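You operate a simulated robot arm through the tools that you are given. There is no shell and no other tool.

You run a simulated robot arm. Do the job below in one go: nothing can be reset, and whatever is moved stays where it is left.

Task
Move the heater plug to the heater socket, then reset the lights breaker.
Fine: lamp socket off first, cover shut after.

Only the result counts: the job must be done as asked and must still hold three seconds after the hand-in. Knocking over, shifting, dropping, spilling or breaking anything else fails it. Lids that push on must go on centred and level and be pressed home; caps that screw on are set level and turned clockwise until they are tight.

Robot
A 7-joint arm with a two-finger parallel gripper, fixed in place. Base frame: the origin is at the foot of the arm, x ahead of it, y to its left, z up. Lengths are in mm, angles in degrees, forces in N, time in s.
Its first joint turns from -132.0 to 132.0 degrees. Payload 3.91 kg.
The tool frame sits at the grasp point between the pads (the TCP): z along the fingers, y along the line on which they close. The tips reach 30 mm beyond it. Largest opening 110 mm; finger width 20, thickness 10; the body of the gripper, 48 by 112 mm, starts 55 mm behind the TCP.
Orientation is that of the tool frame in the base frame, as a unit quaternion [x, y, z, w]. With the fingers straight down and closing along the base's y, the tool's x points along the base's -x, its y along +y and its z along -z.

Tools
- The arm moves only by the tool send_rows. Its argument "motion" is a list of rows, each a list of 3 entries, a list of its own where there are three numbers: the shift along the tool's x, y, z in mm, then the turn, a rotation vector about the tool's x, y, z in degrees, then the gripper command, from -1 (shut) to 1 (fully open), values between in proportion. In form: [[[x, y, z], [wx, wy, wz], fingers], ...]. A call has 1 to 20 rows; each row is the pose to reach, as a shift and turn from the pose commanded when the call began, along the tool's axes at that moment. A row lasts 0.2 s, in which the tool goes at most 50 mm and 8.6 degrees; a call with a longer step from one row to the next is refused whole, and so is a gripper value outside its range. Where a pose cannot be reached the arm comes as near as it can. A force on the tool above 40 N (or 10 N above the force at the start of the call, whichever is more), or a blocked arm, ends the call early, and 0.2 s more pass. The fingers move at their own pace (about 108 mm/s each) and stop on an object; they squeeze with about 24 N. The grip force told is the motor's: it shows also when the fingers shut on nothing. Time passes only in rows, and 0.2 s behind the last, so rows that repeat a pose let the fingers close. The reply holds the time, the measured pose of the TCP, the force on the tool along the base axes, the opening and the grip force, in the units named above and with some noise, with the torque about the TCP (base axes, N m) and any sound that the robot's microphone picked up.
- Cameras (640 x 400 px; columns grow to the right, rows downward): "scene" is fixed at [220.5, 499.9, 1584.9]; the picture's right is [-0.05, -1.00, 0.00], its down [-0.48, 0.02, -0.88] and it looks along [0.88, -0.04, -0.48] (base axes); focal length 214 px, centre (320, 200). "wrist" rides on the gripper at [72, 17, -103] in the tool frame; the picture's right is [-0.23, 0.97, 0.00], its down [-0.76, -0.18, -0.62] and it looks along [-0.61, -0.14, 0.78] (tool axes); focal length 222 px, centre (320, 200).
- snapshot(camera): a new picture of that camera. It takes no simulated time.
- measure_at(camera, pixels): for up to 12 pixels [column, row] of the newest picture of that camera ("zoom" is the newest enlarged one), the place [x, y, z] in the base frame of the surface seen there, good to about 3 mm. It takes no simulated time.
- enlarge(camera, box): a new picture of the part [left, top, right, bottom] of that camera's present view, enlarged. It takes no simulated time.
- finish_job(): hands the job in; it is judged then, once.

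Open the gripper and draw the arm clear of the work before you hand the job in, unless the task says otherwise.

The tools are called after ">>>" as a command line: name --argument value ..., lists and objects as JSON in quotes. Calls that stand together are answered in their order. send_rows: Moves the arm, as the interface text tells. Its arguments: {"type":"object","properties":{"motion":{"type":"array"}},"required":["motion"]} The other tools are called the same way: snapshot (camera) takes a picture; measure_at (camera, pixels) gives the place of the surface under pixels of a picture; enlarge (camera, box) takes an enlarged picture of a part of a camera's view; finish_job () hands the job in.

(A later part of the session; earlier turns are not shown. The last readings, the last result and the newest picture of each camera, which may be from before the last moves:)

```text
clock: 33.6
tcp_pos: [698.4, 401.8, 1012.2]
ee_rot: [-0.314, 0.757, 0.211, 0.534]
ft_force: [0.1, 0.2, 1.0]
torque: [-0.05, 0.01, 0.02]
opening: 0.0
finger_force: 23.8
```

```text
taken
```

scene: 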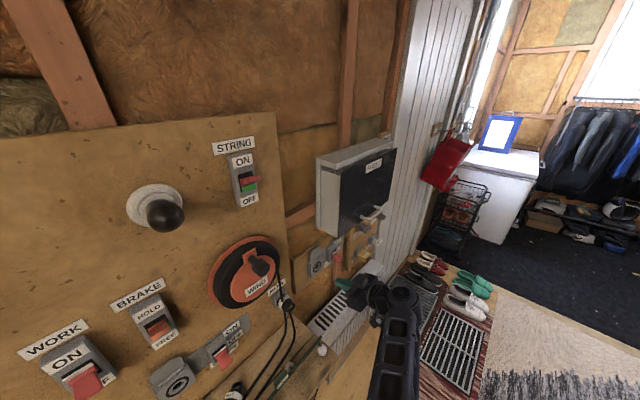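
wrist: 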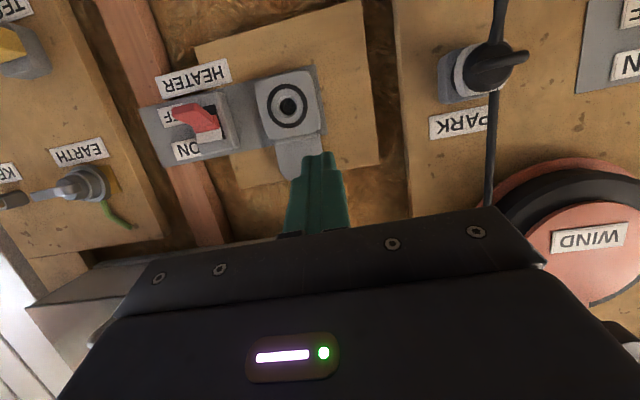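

The fingers are empty (opening 0): the plug slipped out and appears near (235,390) in the scene. I look closely.

>>> enlarge --camera "scene" --box '[180, 330, 292, 400]'

>>> measure_at --camera "scene" --pixels '[[235, 390], [232, 394], [240, 385], [228, 397], [285, 300]]'

>>> enlarge --camera "scene" --box '[200, 240, 360, 400]'

```text
5.71 times, centred on (236, 365) of scene
```

zoom: 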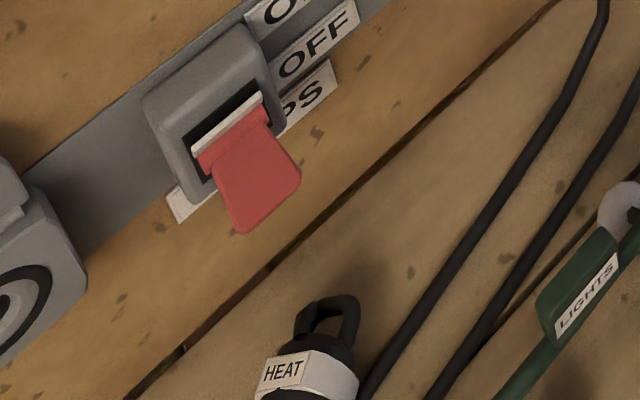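

```text
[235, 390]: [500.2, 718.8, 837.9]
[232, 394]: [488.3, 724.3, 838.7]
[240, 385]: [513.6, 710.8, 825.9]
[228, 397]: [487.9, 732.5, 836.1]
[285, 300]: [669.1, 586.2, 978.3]
```

```text
2.50 times, centred on (280, 320) of scene
```

zoom: 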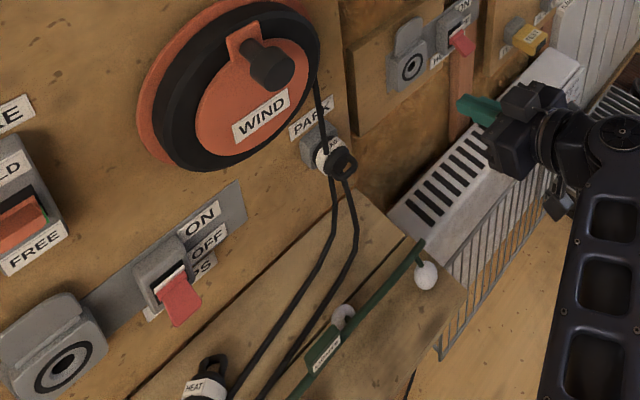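

The plug lies on the bench around (490,725,838), evidently held back by its cable. I bring the wrist camera over to see the plug and its cable.

>>> send_rows --motion '[[[-10, 0, -20], [0, 0, 0], -1], [[-20, 20, -40], [0, 3, 0], -1], [[-30, 50, -50], [0, 6, 0], -1], [[-40, 80, -60], [0, 9, 0], -1], [[-50, 115, -70], [0, 12, 0], -1], [[-55, 150, -80], [0, 15, 0], -1], [[-57, 185, -85], [0, 18, 0], -1], [[-57, 220, -88], [0, 22, 0], -1], [[-57, 248, -88], [0, 25, 0], -1], [[-57, 248, -88], [0, 25, 0], -1]]'

>>> snapshot --camera "wrist"

>>> snapshot --camera "scene"

```text
clock: 35.8
tcp_pos: [478.6, 535.4, 1092.2]
ee_rot: [-0.352, 0.854, 0.138, 0.357]
ft_force: [-0.1, -0.4, -0.7]
torque: [0.02, 0.0, -0.02]
opening: 0.0
finger_force: 24.6
```

```text
taken
```

wrist: 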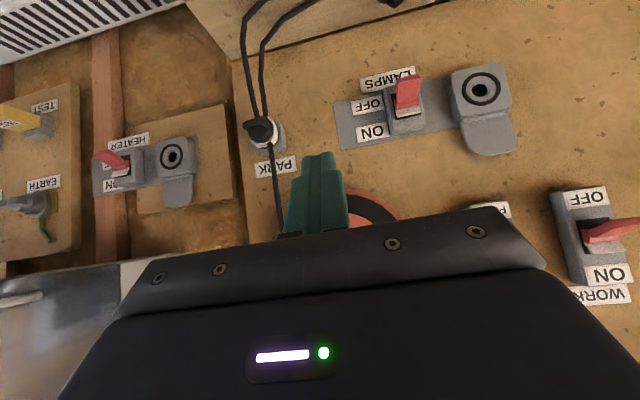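

```text
taken
```

scene: 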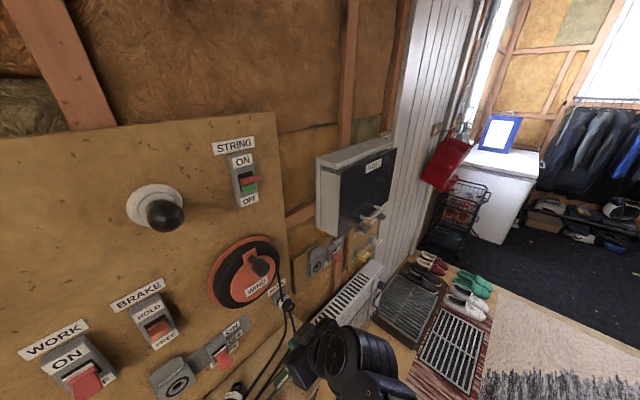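

The camera now looks nearly level; I pitch further down (to ~80°) and shift left to see the bench.

>>> send_rows --motion '[[[8, 18, 1], [0, 6, 0], -1], [[16, 36, 2], [0, 12, 0], -1], [[24, 54, 3], [0, 18, 0], -1], [[32, 72, 4], [0, 24, 0], -1], [[40, 90, 5], [0, 30, 0], -1], [[49.5, 110, 7], [0, 35, 0], -1], [[49.5, 110, 7], [0, 35, 0], -1]]'

>>> snapshot --camera "wrist"

```text
clock: 37.4
tcp_pos: [380.5, 591.9, 1049.3]
ee_rot: [-0.377, 0.922, 0.026, 0.084]
ft_force: [0.5, 1.1, -0.7]
torque: [0.0, 0.02, -0.01]
opening: 0.2
finger_force: 23.9
```

```text
taken
```

wrist: 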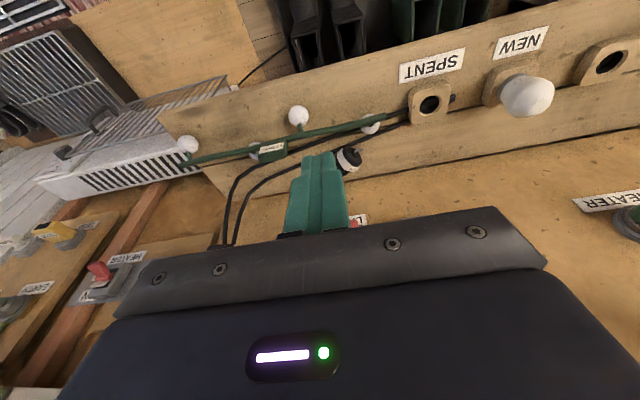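

The bench top is now visible; the plug is at (348,158). Enlarging around it.

>>> enlarge --camera "wrist" --box '[200, 80, 440, 230]'

>>> measure_at --camera "wrist" --pixels '[[348, 150], [342, 162], [356, 162], [360, 190], [430, 103], [527, 95], [410, 122], [255, 180], [298, 117], [305, 85], [450, 150], [272, 148]]'

```text
2.67 times, centred on (320, 155) of wrist
```

zoom: 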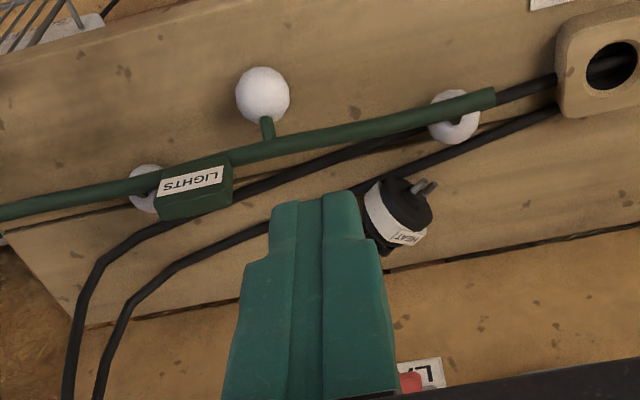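

```text
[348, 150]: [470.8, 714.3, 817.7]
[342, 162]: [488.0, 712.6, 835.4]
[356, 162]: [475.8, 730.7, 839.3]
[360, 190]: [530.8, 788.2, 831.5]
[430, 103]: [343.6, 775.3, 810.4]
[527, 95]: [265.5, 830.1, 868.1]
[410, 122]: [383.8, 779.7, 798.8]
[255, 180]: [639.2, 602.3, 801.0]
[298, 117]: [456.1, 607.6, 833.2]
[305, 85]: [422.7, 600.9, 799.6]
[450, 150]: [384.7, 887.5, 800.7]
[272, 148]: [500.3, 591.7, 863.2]
```

The plug's pins point toward -u; the fingers hide its cord end. I shift back and left and raise for an unobstructed view.

>>> send_rows --motion '[[[10, 20, -15], [0, 0, 0], -1], [[20, 40, -30], [0, 0, 0], -1], [[30, 60, -30], [0, 0, 0], -1], [[40, 80, -30], [0, 0, 0], -1], [[50, 100, -30], [0, 0, 0], -1], [[50, 100, -30], [0, 0, 0], -1]]'

>>> snapshot --camera "wrist"

>>> enlarge --camera "wrist" --box '[180, 60, 340, 160]'

```text
clock: 38.8
tcp_pos: [270.8, 626.6, 1070.1]
ee_rot: [-0.376, 0.922, 0.025, 0.083]
ft_force: [0.0, 0.0, 0.0]
torque: [0.01, -0.01, -0.01]
opening: 0.1
finger_force: 24.1
```

```text
taken
```

wrist: 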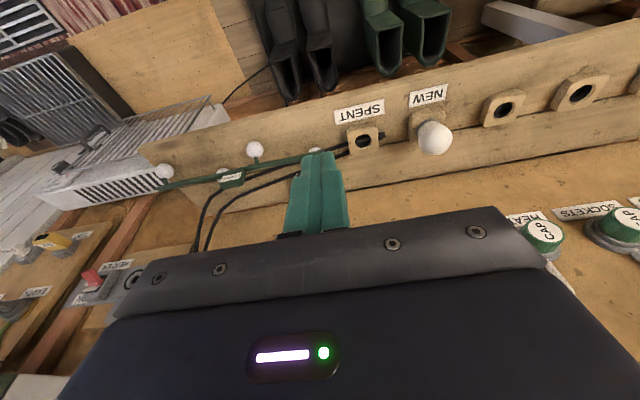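

```text
4.00 times, centred on (260, 110) of wrist
```

zoom: 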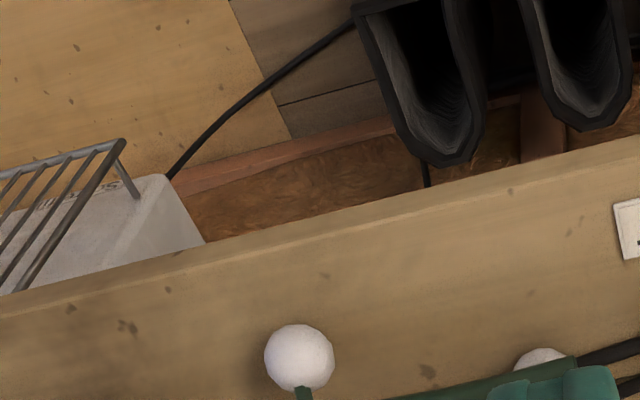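

The heater's cord runs under the shelf behind the boots. The plug is now hidden behind the finger, so I move to the right of it instead.

>>> send_rows --motion '[[[0, -40, 0], [0, 0, 0], -1], [[0, -80, 0], [0, 0, 0], -1], [[0, -120, 0], [0, 0, 0], -1], [[0, -160, 0], [0, 0, 0], -1], [[0, -200, 0], [0, 0, 0], -1], [[0, -200, 0], [0, 0, 0], -1]]'

>>> snapshot --camera "wrist"

>>> enlarge --camera "wrist" --box '[300, 60, 460, 160]'

```text
clock: 40.2
tcp_pos: [411.1, 483.8, 1072.6]
ee_rot: [-0.377, 0.922, 0.025, 0.084]
ft_force: [1.0, 0.3, 0.6]
torque: [0.02, -0.01, -0.02]
opening: 0.3
finger_force: 24.3
```

```text
taken
```

wrist: 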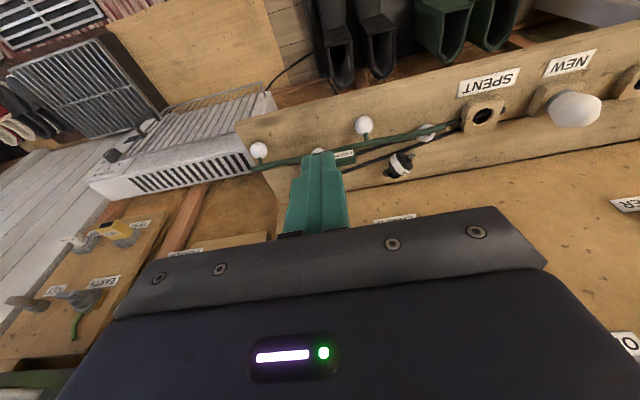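

```text
4.00 times, centred on (380, 110) of wrist
```

zoom: 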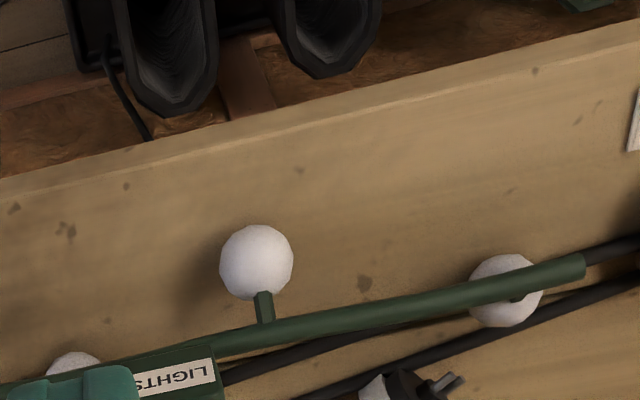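

Plug visible at (400,163). Enlarging and measuring.

>>> enlarge --camera "wrist" --box '[340, 110, 500, 210]'

>>> measure_at --camera "zoom" --pixels '[[205, 260], [240, 235], [275, 190], [300, 165], [235, 190], [255, 215], [225, 245], [350, 250], [215, 205], [290, 215]]'

```text
4.00 times, centred on (420, 160) of wrist
```

zoom: 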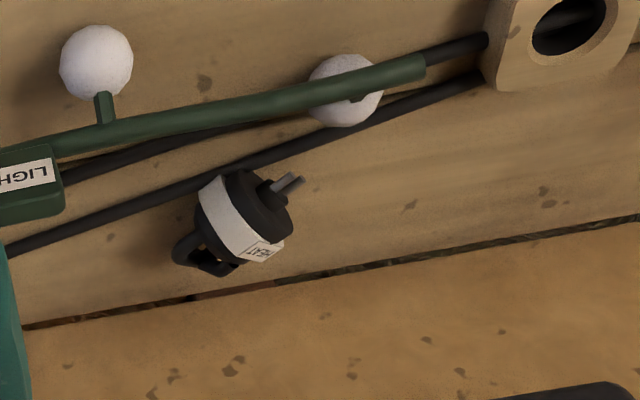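

```text
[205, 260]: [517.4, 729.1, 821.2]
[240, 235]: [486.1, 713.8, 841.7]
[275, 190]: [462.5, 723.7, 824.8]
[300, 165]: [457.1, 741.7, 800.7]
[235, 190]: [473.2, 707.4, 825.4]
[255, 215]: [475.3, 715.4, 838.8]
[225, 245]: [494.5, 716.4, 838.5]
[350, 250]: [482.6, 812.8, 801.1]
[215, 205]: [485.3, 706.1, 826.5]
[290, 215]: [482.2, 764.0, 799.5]
```

Plug axis appears to point pins toward base -x, top at z≈840. I check the scene camera again to find its cord.

>>> enlarge --camera "scene" --box '[192, 360, 256, 400]'

>>> enlarge --camera "wrist" --box '[380, 140, 428, 170]'

>>> enlarge --camera "wrist" --box '[440, 60, 560, 135]'

```text
10.00 times, centred on (224, 380) of scene
```

zoom: 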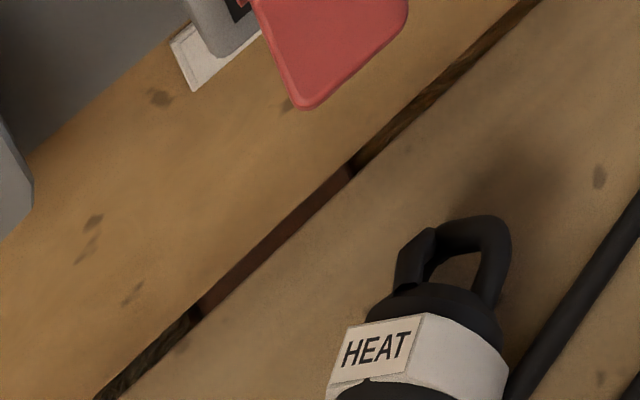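

```text
13.33 times, centred on (404, 155) of wrist
```

zoom: 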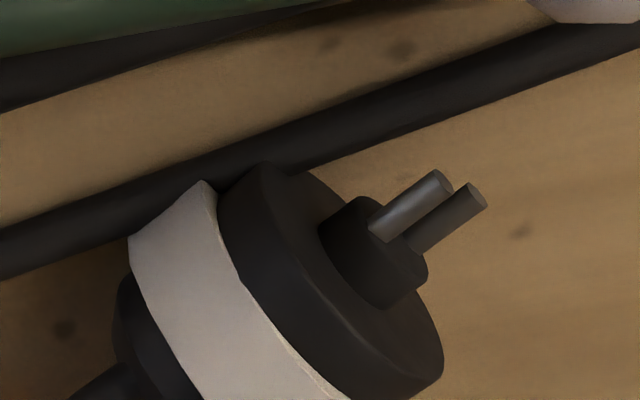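

```text
5.33 times, centred on (500, 98) of wrist
```

zoom: 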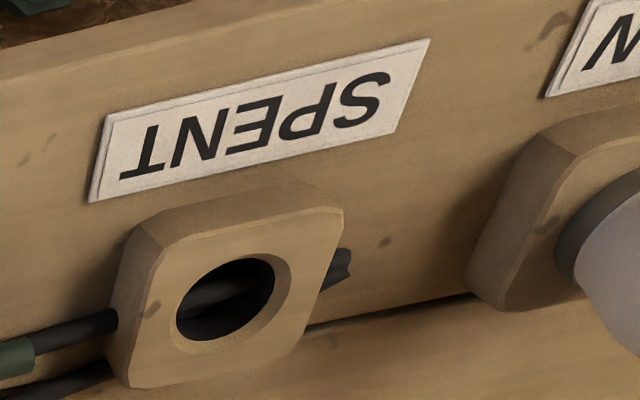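

The plug lies on its side, label up, cord side down. I measure its axis precisely with a close enlargement.

>>> enlarge --camera "wrist" --box '[376, 140, 424, 180]'

>>> measure_at --camera "zoom" --pixels '[[420, 200], [400, 150], [330, 140], [250, 180], [300, 230], [220, 260], [300, 300], [130, 330], [170, 340], [90, 330]]'

```text
10.00 times, centred on (400, 160) of wrist
```

zoom: 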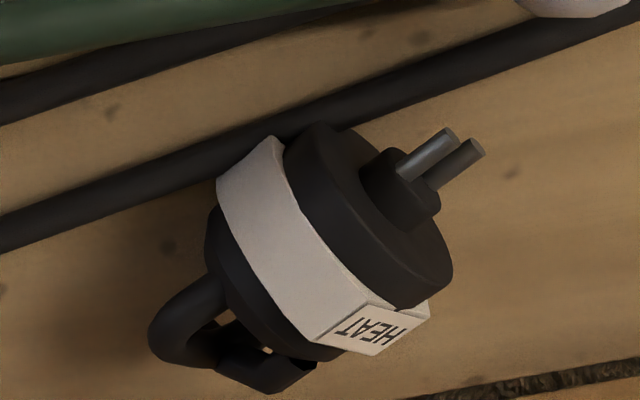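

```text
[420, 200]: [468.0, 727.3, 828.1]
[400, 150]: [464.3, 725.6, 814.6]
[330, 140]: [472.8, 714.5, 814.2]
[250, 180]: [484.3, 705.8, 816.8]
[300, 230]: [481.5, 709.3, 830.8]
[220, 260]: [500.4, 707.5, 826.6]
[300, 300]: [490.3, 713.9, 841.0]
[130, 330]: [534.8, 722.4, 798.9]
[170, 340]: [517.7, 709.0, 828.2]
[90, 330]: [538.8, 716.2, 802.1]
```

The plug's axis points pins at azimuth ~175°, too close under the LAMPS lever for a straight grasp. I map the cords, bench edges and lever around it before planning a re-grasp.

>>> measure_at --camera "wrist" --pixels '[[365, 164], [365, 151], [440, 138], [440, 143], [455, 128], [430, 131], [364, 125], [317, 152], [390, 100], [370, 185], [440, 175], [350, 195]]'

>>> measure_at --camera "scene" --pixels '[[290, 330], [284, 310], [294, 312], [272, 355], [262, 372], [284, 345], [250, 388], [262, 392], [225, 360], [222, 352], [300, 330], [270, 330]]'

>>> enlarge --camera "scene" --box '[200, 290, 360, 400]'

```text
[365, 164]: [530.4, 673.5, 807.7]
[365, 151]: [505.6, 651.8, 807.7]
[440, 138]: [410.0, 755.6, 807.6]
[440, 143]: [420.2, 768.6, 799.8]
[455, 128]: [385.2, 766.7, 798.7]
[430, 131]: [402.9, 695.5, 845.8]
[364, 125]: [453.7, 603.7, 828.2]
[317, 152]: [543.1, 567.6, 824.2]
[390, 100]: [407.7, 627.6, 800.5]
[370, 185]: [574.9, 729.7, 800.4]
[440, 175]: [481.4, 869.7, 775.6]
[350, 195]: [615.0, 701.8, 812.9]
```

```text
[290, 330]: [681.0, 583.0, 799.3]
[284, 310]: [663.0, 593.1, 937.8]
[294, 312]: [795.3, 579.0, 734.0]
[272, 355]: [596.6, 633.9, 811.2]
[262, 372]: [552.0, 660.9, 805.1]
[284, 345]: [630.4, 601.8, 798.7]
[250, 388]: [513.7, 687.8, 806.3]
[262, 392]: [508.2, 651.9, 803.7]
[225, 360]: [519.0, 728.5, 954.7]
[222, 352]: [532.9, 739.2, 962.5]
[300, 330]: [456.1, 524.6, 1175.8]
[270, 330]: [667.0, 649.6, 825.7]
```

```text
3.64 times, centred on (280, 345) of scene
```

zoom: 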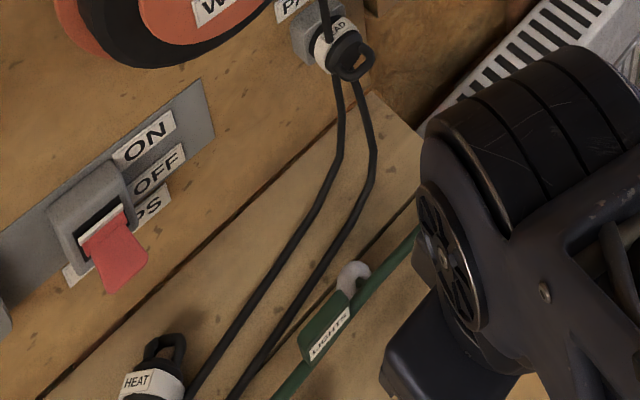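

The camera must end up on the loop side of the plug, so I need the tool heading along the pins (≈174°). I test here in free space whether that yaw is reachable.

>>> send_rows --motion '[[[0, 0, 0], [0, 0, -8], -1], [[0, 0, 0], [0, 0, -16], -1], [[0, 0, 0], [0, 0, -24], -1], [[0, 0, 0], [0, 0, -32], -1], [[0, 0, 0], [0, 0, -40], -1], [[0, 0, 0], [0, 0, -48], -1], [[0, 0, 0], [0, 0, -56], -1], [[0, 0, 0], [0, 0, -64], -1], [[0, 0, 0], [0, 0, -72], -1], [[0, 0, 0], [0, 0, -80], -1], [[0, 0, 0], [0, 0, -88], -1], [[0, 0, 0], [0, 0, -96], -1], [[0, 0, 0], [0, 0, -104], -1], [[0, 0, 0], [0, 0, -112], -1], [[0, 0, 0], [0, 0, -120], -1], [[0, 0, 0], [0, 0, -128], -1]]'

>>> snapshot --camera "wrist"

>>> snapshot --camera "scene"

```text
clock: 43.6
tcp_pos: [411.0, 483.1, 1073.1]
ee_rot: [0.994, -0.064, 0.064, -0.059]
ft_force: [-0.2, -0.2, -0.4]
torque: [0.01, -0.01, 0.02]
opening: 0.2
finger_force: 23.9
```

```text
taken
```

wrist: 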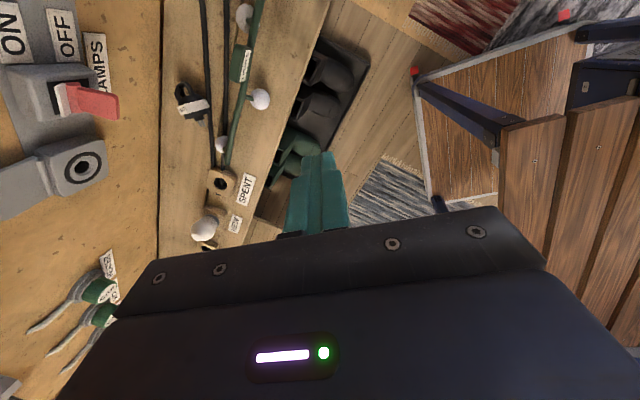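

```text
taken
```

scene: 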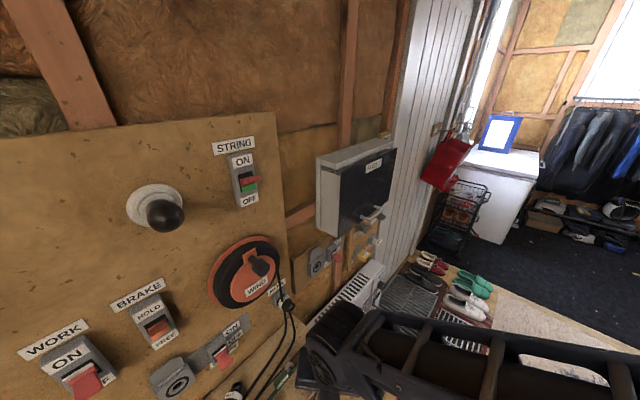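

Heading 173° is reachable, so a regrasp is possible. Plan: (A) grasp the plug with a robot-side lean, camera on the pin side, move it to a lever-free spot at u≈-110 with pins at az≈120°; (B) regrasp from the loop side. First I look at the plug once more from here.

>>> enlarge --camera "wrist" --box '[150, 65, 246, 125]'

>>> measure_at --camera "wrist" --pixels '[[184, 91], [186, 98], [190, 107], [198, 104], [181, 110], [190, 113], [194, 99], [182, 85]]'

```text
6.67 times, centred on (198, 95) of wrist
```

zoom: 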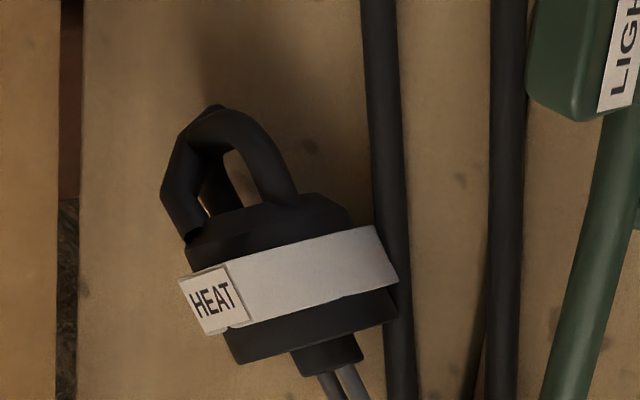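

```text
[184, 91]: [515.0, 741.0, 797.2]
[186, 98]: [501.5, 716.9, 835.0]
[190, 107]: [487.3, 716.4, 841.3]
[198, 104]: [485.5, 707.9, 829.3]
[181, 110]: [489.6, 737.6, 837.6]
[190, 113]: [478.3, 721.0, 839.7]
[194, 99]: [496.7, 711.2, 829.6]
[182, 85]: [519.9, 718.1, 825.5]
```

The plug is rolled ~45° (label facing up and wall-ward), and I can lean the hand over the pin side, away from the lever. I unwind the yaw to heading ≈-6° with 75° pitch, first half.

>>> send_rows --motion '[[[0, 0, 0], [0.61, 0.56, 8.43], -1], [[0, 0, 0], [1.22, 1.11, 16.86], -1], [[0, 0, 0], [1.83, 1.67, 25.29], -1], [[0, 0, 0], [2.44, 2.23, 33.7], -1], [[0, 0, 0], [3.05, 2.79, 42.1], -1], [[0, 0, 0], [3.66, 3.34, 50.6], -1], [[0, 0, 0], [4.27, 3.9, 59], -1], [[0, 0, 0], [4.88, 4.46, 67.4], -1], [[0, 0, 0], [5.49, 5.01, 75.9], -1], [[0, 0, 0], [6.1, 5.57, 84.3], -1], [[0, 0, 0], [6.7, 6.13, 92.7], -1]]'

>>> send_rows --motion '[[[0, 0, 0], [0.61, 0.56, 8.43], -1], [[0, 0, 0], [1.22, 1.11, 16.86], -1], [[0, 0, 0], [1.83, 1.67, 25.29], -1], [[0, 0, 0], [2.44, 2.23, 33.7], -1], [[0, 0, 0], [3.05, 2.79, 42.1], -1], [[0, 0, 0], [3.66, 3.34, 50.6], -1], [[0, 0, 0], [4.27, 3.9, 59], -1], [[0, 0, 0], [4.88, 4.46, 67.4], -1], [[0, 0, 0], [5.49, 5.01, 75.9], -1], [[0, 0, 0], [6.1, 5.57, 84.3], -1]]'

```text
clock: 46.0
tcp_pos: [411.4, 484.4, 1073.6]
ee_rot: [-0.629, 0.763, -0.052, 0.136]
ft_force: [0.8, -0.1, -0.3]
torque: [-0.01, 0.02, 0.0]
opening: 0.0
finger_force: 24.0
```

```text
clock: 48.2
tcp_pos: [411.0, 482.2, 1073.6]
ee_rot: [0.057, 0.99, -0.012, 0.132]
ft_force: [0.5, 0.0, -0.8]
torque: [0.0, -0.01, -0.01]
opening: 0.1
finger_force: 23.6
```

Orientation reached. I move to a waypoint and then a hover 60 mm short of the plug, fingers open to ~60 mm.

>>> send_rows --motion '[[[8, 32, 21], [0, 0, 0], 0.08], [[16, 64, 42], [0, 0, 0], 0.08], [[24, 96, 64], [0, 0, 0], 0.08], [[32, 128, 85], [0, 0, 0], 0.08], [[38.5, 159, 106], [0, 0, 0], 0.08], [[36, 185, 122], [0, 0, 0], 0.08], [[32, 215, 140], [0, 0, 0], 0.08], [[28, 240, 160], [0, 0, 0], 0.08], [[26.4, 250.4, 169.7], [0, 0, 0], 0.08], [[26.4, 250.4, 169.7], [0, 0, 0], 0.08]]'

>>> snapshot --camera "wrist"

>>> snapshot --camera "scene"

```text
clock: 50.4
tcp_pos: [459.7, 728.3, 899.9]
ee_rot: [0.055, 0.99, -0.011, 0.133]
ft_force: [0.4, -0.9, 0.2]
torque: [-0.01, 0.04, 0.01]
opening: 59.4
finger_force: 0.2
```

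```text
taken
```

wrist: 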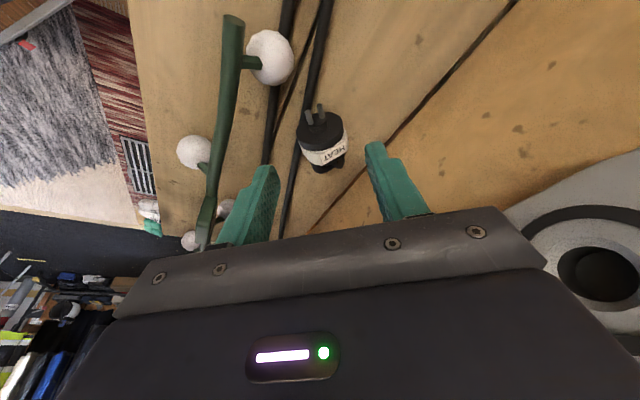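

```text
taken
```

scene: 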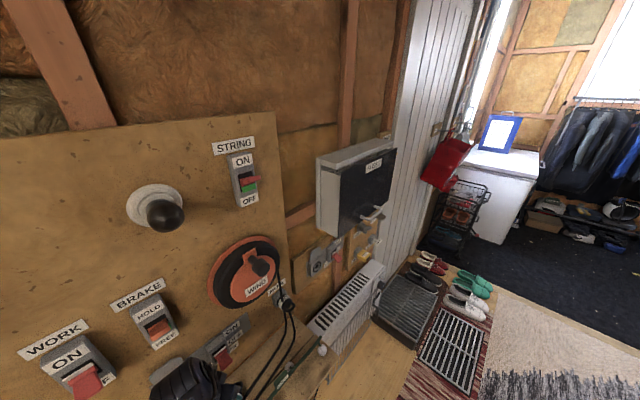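

The plug lies between the fingers in view at (322,140). I measure its position more precisely from here.

>>> enlarge --camera "wrist" --box '[280, 90, 376, 180]'

>>> measure_at --camera "wrist" --pixels '[[300, 130], [342, 122], [320, 120], [305, 152], [345, 145], [325, 152], [322, 160], [314, 116], [322, 116], [300, 140], [316, 165], [340, 162]]'

```text
4.44 times, centred on (328, 135) of wrist
```

zoom: 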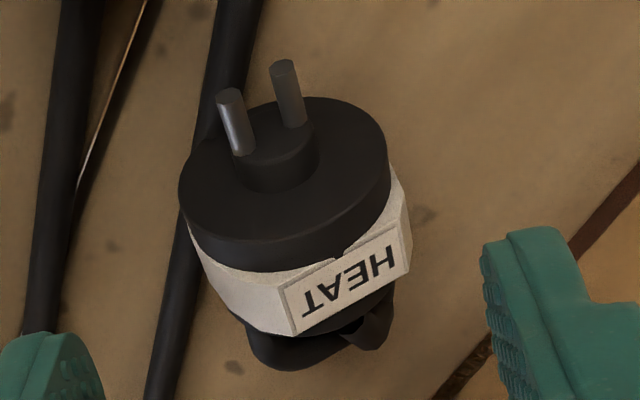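

```text
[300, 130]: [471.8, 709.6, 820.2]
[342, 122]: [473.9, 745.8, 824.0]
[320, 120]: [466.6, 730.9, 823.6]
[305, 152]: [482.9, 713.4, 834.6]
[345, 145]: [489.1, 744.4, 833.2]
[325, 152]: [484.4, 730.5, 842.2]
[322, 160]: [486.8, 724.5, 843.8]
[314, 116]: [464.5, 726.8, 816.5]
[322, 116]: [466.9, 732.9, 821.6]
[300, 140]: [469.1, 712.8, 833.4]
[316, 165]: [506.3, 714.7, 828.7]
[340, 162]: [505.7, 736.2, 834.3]
```

Plug axis confirmed (pins az≈176°, centre line y≈727, top z≈843). I descend along the tool axis and watch the force.

>>> send_rows --motion '[[[-0.5, 0.5, 15], [0, 0, 0], 0.08], [[-1, 0.5, 30], [0, 0, 0], 0.08], [[-1.5, 0.5, 45], [0, 0, 0], 0.08], [[-1.8, 0.5, 53], [0, 0, 0], 0.08], [[-1.8, 0.5, 59.5], [0, 0, 0], 0.08], [[-1.8, 0.5, 59.5], [0, 0, 0], 0.08]]'

>>> snapshot --camera "wrist"

```text
clock: 51.8
tcp_pos: [475.9, 727.5, 842.6]
ee_rot: [0.055, 0.99, -0.012, 0.133]
ft_force: [0.4, -0.6, -0.1]
torque: [0.02, -0.03, -0.02]
opening: 59.5
finger_force: 0.0
```

```text
taken
```

wrist: 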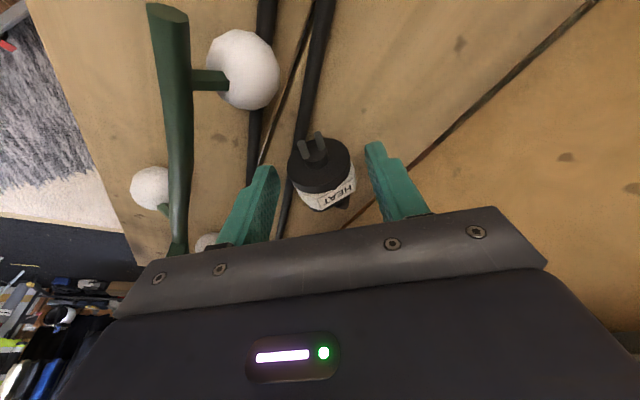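

Fingers flank the plug without contact. I close on it.

>>> send_rows --motion '[[[0, 0, 0], [0, 0, 0], -0.2], [[0, 0, 0], [0, 0, 0], -0.4], [[0, 0, 0], [0, 0, 0], -1], [[0, 0, 0], [0, 0, 0], -1], [[0, 0, 0], [0, 0, 0], -1]]'

>>> snapshot --camera "wrist"

```text
clock: 53.0
tcp_pos: [476.0, 727.5, 843.2]
ee_rot: [0.055, 0.99, -0.012, 0.133]
ft_force: [-0.9, 0.6, 0.1]
torque: [0.01, -0.05, 0.0]
opening: 39.3
finger_force: 24.3
```

```text
taken
```

wrist: 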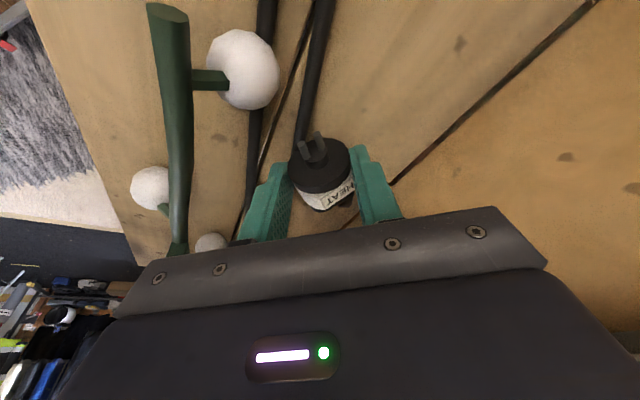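

Gripped at 39.3 mm. I lift slowly 30 mm while monitoring the cord's pull.

>>> send_rows --motion '[[[-1.3, 0, -4.8], [0, 0, 0], -1], [[-2.6, -0.1, -9.7], [0, 0, 0], -1], [[-3.9, -0.1, -14.5], [0, 0, 0], -1], [[-5.3, -0.2, -19.3], [0, 0, 0], -1], [[-6.6, -0.2, -24.2], [0, 0, 0], -1], [[-7.9, -0.3, -29], [0, 0, 0], -1]]'

>>> snapshot --camera "wrist"

>>> enlarge --camera "wrist" --box '[260, 100, 388, 220]'

```text
clock: 54.4
tcp_pos: [473.6, 727.2, 871.7]
ee_rot: [0.054, 0.99, -0.013, 0.131]
ft_force: [-19.6, -7.2, -12.1]
torque: [0.46, -1.1, -0.06]
opening: 39.0
finger_force: 24.2
```

```text
taken
```

wrist: 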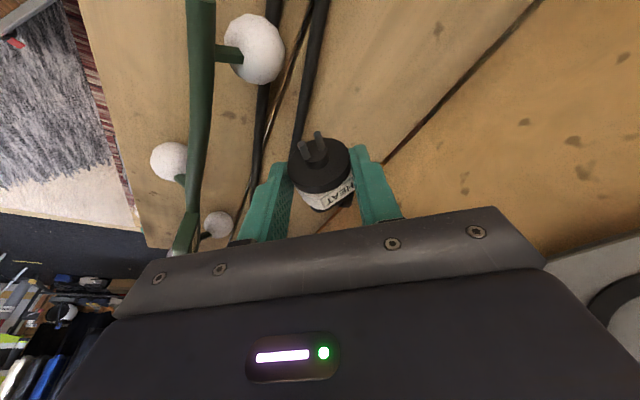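

```text
3.33 times, centred on (324, 160) of wrist
```

zoom: 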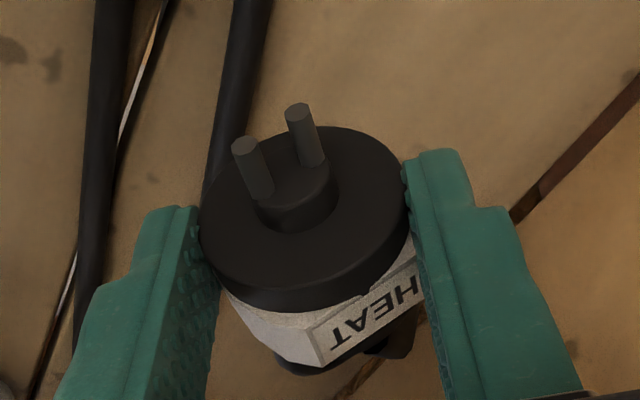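

A pull of ~24 N appears toward (-x,-y,-z). I hold still to see whether it persists, and look from the scene camera.

>>> send_rows --motion '[[[-7.9, -0.3, -29], [0, 0, 0], -1]]'

>>> enlarge --camera "scene" --box '[190, 330, 302, 400]'

```text
clock: 54.7
tcp_pos: [471.7, 725.9, 877.9]
ee_rot: [0.054, 0.99, -0.014, 0.129]
ft_force: [-1.0, -0.5, -0.9]
torque: [-0.01, -0.08, -0.04]
opening: 39.7
finger_force: 23.9
stopped in row 1: the force on the tool passed its limit at 57 N (the readings are from after the stop); the commanded pose is now the measured one
```

```text
5.71 times, centred on (246, 365) of scene
```

zoom: 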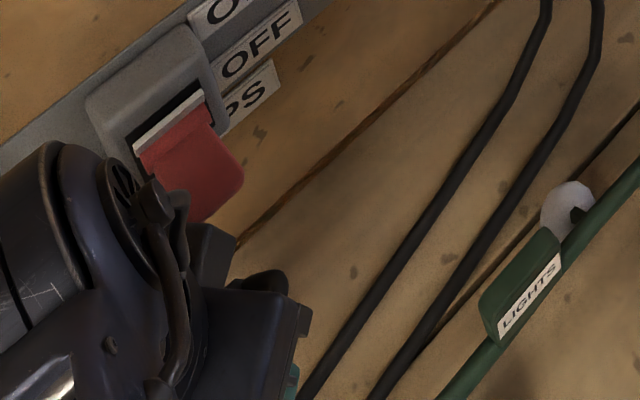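

That call repeated the lift and the hand likely touched the LAMPS lever (force pointed away from the wall). I back straight away from the wall with the plug still held.

>>> send_rows --motion '[[[6, -7.8, -1.6], [0, 0, 0], -1], [[12, -15.7, -3.1], [0, 0, 0], -1], [[18, -23.5, -4.7], [0, 0, 0], -1], [[24, -31.4, -6.2], [0, 0, 0], -1], [[30, -39.2, -7.8], [0, 0, 0], -1]]'

>>> snapshot --camera "wrist"

>>> enlarge --camera "scene" --box '[140, 310, 284, 400]'

```text
clock: 55.9
tcp_pos: [437.1, 691.4, 879.3]
ee_rot: [0.054, 0.99, -0.014, 0.129]
ft_force: [0.0, -0.1, -1.0]
torque: [0.01, 0.01, 0.03]
opening: 39.0
finger_force: 24.2
```

```text
taken
```

wrist: 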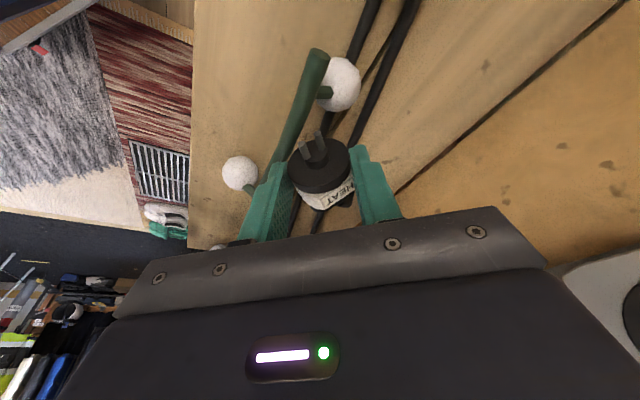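

```text
4.44 times, centred on (212, 355) of scene
```

zoom: 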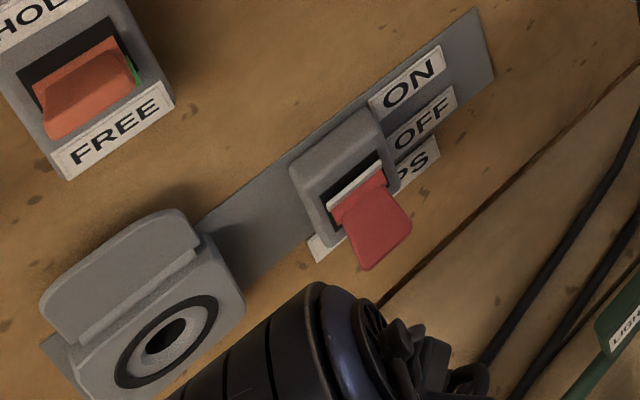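

LAMPS lever is still OFF, the plug is held firmly with no load, so the earlier force was the hand touching the lever. I now look for free bench space near u≈0, d≈810 to set the plug down and regrasp it from the loop side.

>>> enlarge --camera "scene" --box '[240, 320, 352, 400]'

>>> measure_at --camera "zoom" --pixels '[[150, 230], [200, 215], [240, 150], [290, 170], [330, 160], [350, 210], [215, 280], [265, 240], [300, 120], [410, 150], [460, 175], [260, 320]]'

```text
5.00 times, centred on (296, 360) of scene
```

zoom: 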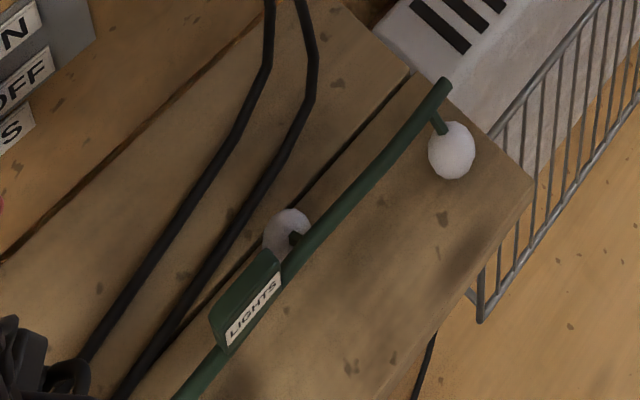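

```text
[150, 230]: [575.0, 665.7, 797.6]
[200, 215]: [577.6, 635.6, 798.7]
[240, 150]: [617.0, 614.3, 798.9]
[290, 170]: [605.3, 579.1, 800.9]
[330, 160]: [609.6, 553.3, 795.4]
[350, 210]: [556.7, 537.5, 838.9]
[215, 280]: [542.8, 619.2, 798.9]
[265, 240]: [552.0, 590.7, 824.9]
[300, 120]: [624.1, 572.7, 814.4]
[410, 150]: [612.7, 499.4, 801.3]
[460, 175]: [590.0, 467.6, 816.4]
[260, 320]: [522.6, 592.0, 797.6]
```

There seems to be a clear area on the front plank (zoom around (380,280)), in front of the light string. Measuring it.

>>> measure_at --camera "zoom" --pixels '[[330, 330], [380, 290], [430, 250], [480, 210], [350, 370], [430, 320], [520, 190], [300, 360], [400, 345], [470, 265], [395, 175], [375, 385]]'

```text
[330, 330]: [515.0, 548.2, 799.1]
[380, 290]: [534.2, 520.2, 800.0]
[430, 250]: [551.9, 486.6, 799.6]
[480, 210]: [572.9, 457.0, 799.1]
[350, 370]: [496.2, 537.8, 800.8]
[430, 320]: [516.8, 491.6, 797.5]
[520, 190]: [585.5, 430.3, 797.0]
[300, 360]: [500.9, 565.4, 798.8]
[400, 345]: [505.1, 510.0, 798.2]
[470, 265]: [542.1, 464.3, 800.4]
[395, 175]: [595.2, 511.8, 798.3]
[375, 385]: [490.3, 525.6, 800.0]
```

The front plank (d 716–765) at u≈-10 is clear. With pins pointing to az≈80° I can set the plug down there with everything clear. I lift and carry slowly to above that spot.

>>> send_rows --motion '[[[-4, -5.3, -12.8], [0, 0, 0], -1], [[-8, -10.6, -25.7], [0, 0, 0], -1], [[-12, -16, -38.5], [0, 0, 0], -1], [[-16, -21.3, -51.3], [0, 0, 0], -1], [[-20, -26.6, -64.2], [0, 0, 0], -1], [[-24, -31.9, -77], [0, 0, 0], -1], [[-34.6, -46.1, -74], [0, 0, 0], -1], [[-45.3, -60.3, -71], [0, 0, 0], -1], [[-55.9, -74.5, -68], [0, 0, 0], -1], [[-66.5, -88.7, -65], [0, 0, 0], -1], [[-77.2, -103, -62], [0, 0, 0], -1], [[-87.8, -117.2, -59], [0, 0, 0], -1], [[-98.5, -131.4, -56], [0, 0, 0], -1], [[-109.1, -145.6, -52.8], [0, 0, 0], -1]]'

>>> snapshot --camera "wrist"

```text
clock: 58.9
tcp_pos: [511.2, 538.2, 959.1]
ee_rot: [0.054, 0.99, -0.014, 0.13]
ft_force: [-0.4, -0.6, -1.2]
torque: [0.0, -0.01, 0.0]
opening: 39.0
finger_force: 23.9
```

```text
taken
```

wrist: 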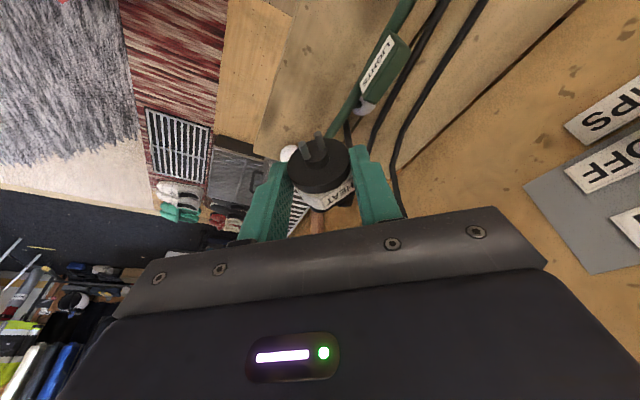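

Plug still held. Now yaw the tool -96° about the vertical so the pins point to az≈80°.

>>> send_rows --motion '[[[0, 0, 0], [2.06, 0.11, 7.73], -1], [[0, 0, 0], [4.12, 0.22, 15.47], -1], [[0, 0, 0], [6.18, 0.33, 23.2], -1], [[0, 0, 0], [8.23, 0.43, 30.9], -1], [[0, 0, 0], [10.3, 0.54, 38.7], -1], [[0, 0, 0], [12.35, 0.65, 46.4], -1], [[0, 0, 0], [14.4, 0.76, 54.1], -1], [[0, 0, 0], [16.5, 0.87, 61.9], -1], [[0, 0, 0], [18.5, 0.98, 69.6], -1], [[0, 0, 0], [20.6, 1.08, 77.3], -1], [[0, 0, 0], [22.6, 1.19, 85.1], -1], [[0, 0, 0], [24.7, 1.3, 92.8], -1]]'

>>> snapshot --camera "wrist"

>>> snapshot --camera "scene"

```text
clock: 61.5
tcp_pos: [512.8, 537.0, 959.0]
ee_rot: [0.774, 0.62, -0.104, 0.077]
ft_force: [-0.3, 0.0, -0.4]
torque: [-0.03, 0.01, 0.0]
opening: 39.1
finger_force: 24.4
```

```text
taken
```

wrist: 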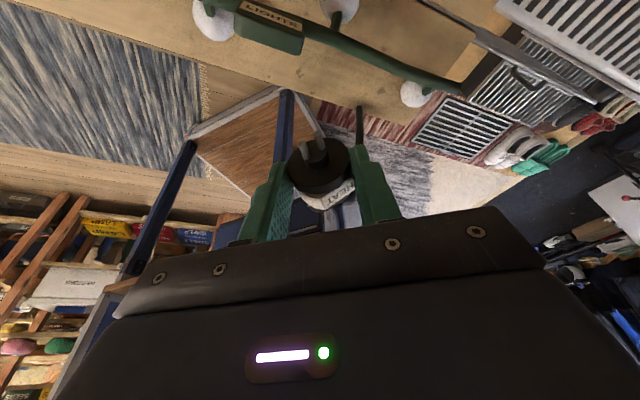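

```text
taken
```

scene: 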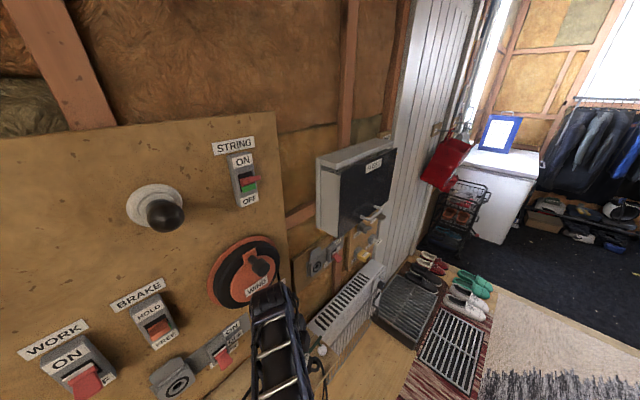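

Still held. I check the dark bar behind the plug at (358,125) and measure the bench front edge and string from here.

>>> enlarge --camera "wrist" --box '[256, 80, 416, 220]'

>>> measure_at --camera "wrist" --pixels '[[359, 120], [300, 75], [330, 90], [350, 100], [380, 110], [320, 30], [360, 50], [410, 75], [415, 95], [430, 30], [270, 35], [290, 85]]'

```text
2.86 times, centred on (336, 150) of wrist
```

zoom: 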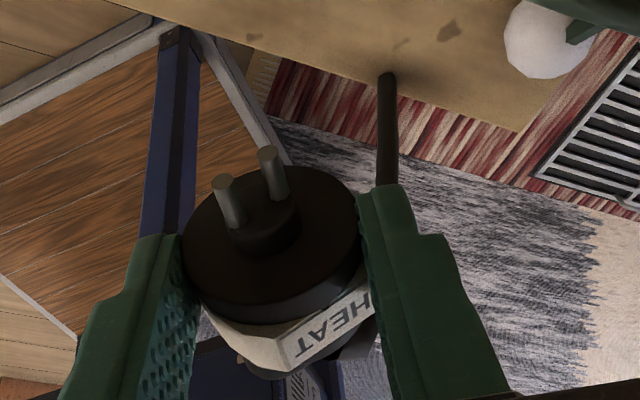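

```text
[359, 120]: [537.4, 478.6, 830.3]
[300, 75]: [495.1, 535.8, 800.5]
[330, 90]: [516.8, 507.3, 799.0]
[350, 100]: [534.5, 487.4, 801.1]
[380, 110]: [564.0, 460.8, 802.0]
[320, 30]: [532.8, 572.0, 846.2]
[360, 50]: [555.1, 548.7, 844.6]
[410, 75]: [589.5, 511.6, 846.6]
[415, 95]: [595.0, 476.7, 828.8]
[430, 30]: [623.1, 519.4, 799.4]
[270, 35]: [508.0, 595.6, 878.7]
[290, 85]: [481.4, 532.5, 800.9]
```

The cord is visible as a line from the plug's back down past the bench front edge, so the earlier drop was the cord going taut far left/high; from now on I stay low and to the right. I lower the plug onto the front plank (target mid at u≈-10, d≈740).

>>> send_rows --motion '[[[4.5, 0.6, 13.5], [0, 0, 0], -1], [[9, 1.2, 27], [0, 0, 0], -1], [[13.5, 1.8, 40.5], [0, 0, 0], -1], [[18, 2.4, 54], [0, 0, 0], -1], [[22.5, 3, 67.5], [0, 0, 0], -1], [[27, 3.6, 81], [0, 0, 0], -1], [[31.5, 4.3, 94.5], [0, 0, 0], -1], [[34.5, 4.7, 102], [0, 0, 0], -1], [[36, 5, 107.4], [0, 0, 0], -1]]'

>>> snapshot --camera "wrist"

```text
clock: 63.5
tcp_pos: [517.0, 543.8, 847.2]
ee_rot: [0.773, 0.622, -0.103, 0.077]
ft_force: [-2.4, -1.3, 17.0]
torque: [0.04, -0.63, -0.06]
opening: 39.1
finger_force: 24.3
```

```text
taken
```

wrist: 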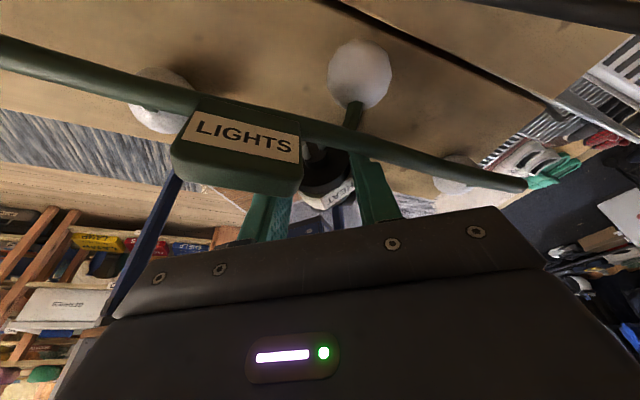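

The +17 N with a +x offset means the right finger touched the LIGHTS tube. I lift straight up right away.

>>> send_rows --motion '[[[-2.6, -0.1, -9.7], [0, 0, 0], -1], [[-6.4, -0.2, -24.2], [0, 0, 0], -1], [[-12.8, -0.5, -48.4], [0, 0, 0], -1]]'

>>> snapshot --camera "wrist"

>>> enlarge --camera "scene" --box '[240, 320, 352, 400]'

```text
clock: 64.3
tcp_pos: [516.6, 543.6, 895.8]
ee_rot: [0.772, 0.622, -0.105, 0.077]
ft_force: [-0.3, -0.7, -0.1]
torque: [0.02, -0.01, 0.0]
opening: 39.1
finger_force: 24.0
```

```text
taken
```

wrist: 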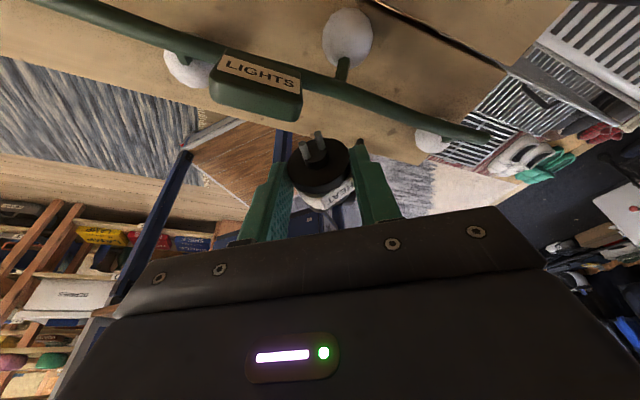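

```text
5.00 times, centred on (296, 360) of scene
```

zoom: 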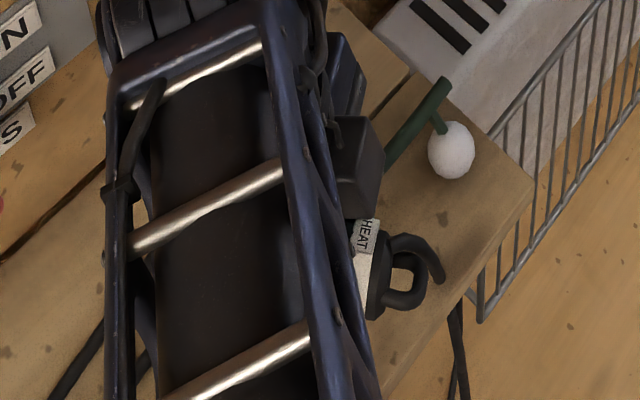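

The light string looks unmoved (its end still at zoom (440,88), bulb at (452,150)). I shift toward the robot and +u and yaw another -22°, so the fingers stay clear of the tube.

>>> send_rows --motion '[[[-7, 5.6, 1.8], [0, 0, 0], -1], [[-14, 11.2, 3.6], [1.9, 0.1, 7.1], -1], [[-21.5, 16.9, 5.5], [3.8, 0.1, 14.2], -1], [[-21.5, 16.9, 5.5], [5.64, 0.2, 21.3], -1], [[-21.5, 16.9, 5.5], [5.64, 0.2, 21.3], -1]]'

>>> snapshot --camera "wrist"

>>> enlarge --camera "scene" --box '[240, 320, 352, 400]'

```text
clock: 65.5
tcp_pos: [528.0, 518.4, 896.0]
ee_rot: [0.877, 0.462, -0.118, 0.055]
ft_force: [-0.5, -0.3, 0.7]
torque: [-0.02, 0.0, -0.05]
opening: 39.1
finger_force: 23.6
```

```text
taken
```

wrist: 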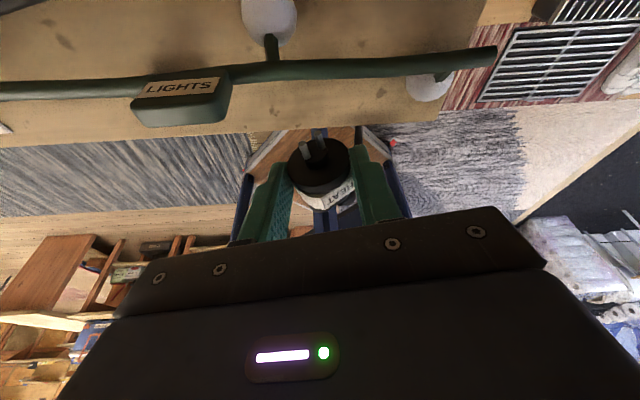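

```text
5.00 times, centred on (296, 360) of scene
```

zoom: 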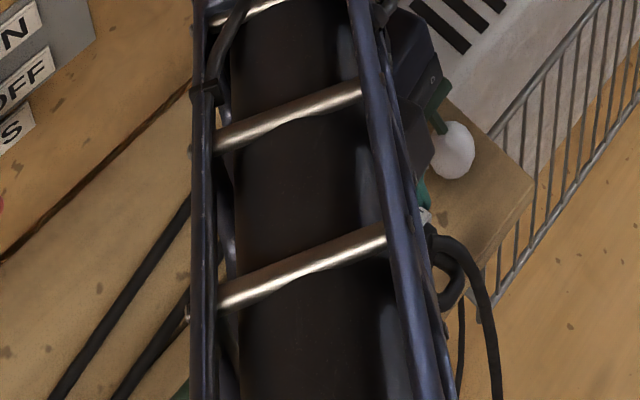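

The cord is now seen arcing from the plug's back over the bench front; all clear of the tube. I lower slowly with force checks.

>>> send_rows --motion '[[[2.6, 0.1, 9.7], [0, 0, 0], -1], [[5.2, 0.3, 19.3], [0, 0, 0], -1], [[7.7, 0.4, 29], [0, 0, 0], -1], [[9.8, 0.5, 36.7], [0, 0, 0], -1], [[11.1, 0.5, 41.5], [0, 0, 0], -1], [[11.9, 0.6, 44.4], [0, 0, 0], -1]]'

>>> snapshot --camera "wrist"

```text
clock: 66.9
tcp_pos: [527.9, 517.7, 850.4]
ee_rot: [0.877, 0.463, -0.117, 0.056]
ft_force: [0.1, -0.3, -0.3]
torque: [0.03, -0.01, -0.01]
opening: 39.2
finger_force: 23.9
```

```text
taken
```

wrist: 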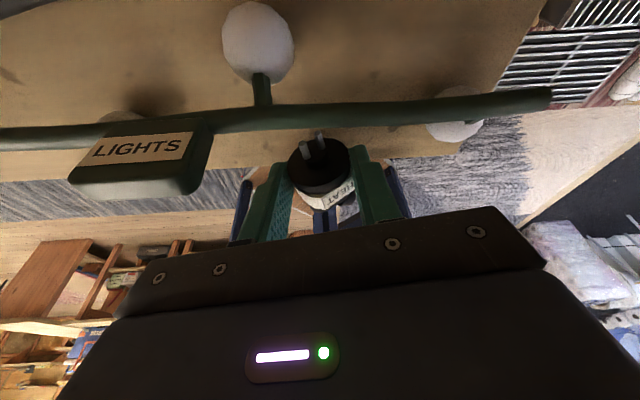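

No contact yet at z 850. I continue in 1.5 mm steps until the plug touches the bench.

>>> send_rows --motion '[[[0.4, 0, 1.5], [0, 0, 0], -1], [[0.8, 0, 2.9], [0, 0, 0], -1], [[1.2, 0, 4.3], [0, 0, 0], -1], [[1.6, 0, 5.8], [0, 0, 0], -1]]'

```text
clock: 67.9
tcp_pos: [529.0, 517.8, 844.5]
ee_rot: [0.877, 0.463, -0.119, 0.055]
ft_force: [0.9, 0.1, -0.6]
torque: [0.01, 0.01, 0.0]
opening: 39.2
finger_force: 24.3
```

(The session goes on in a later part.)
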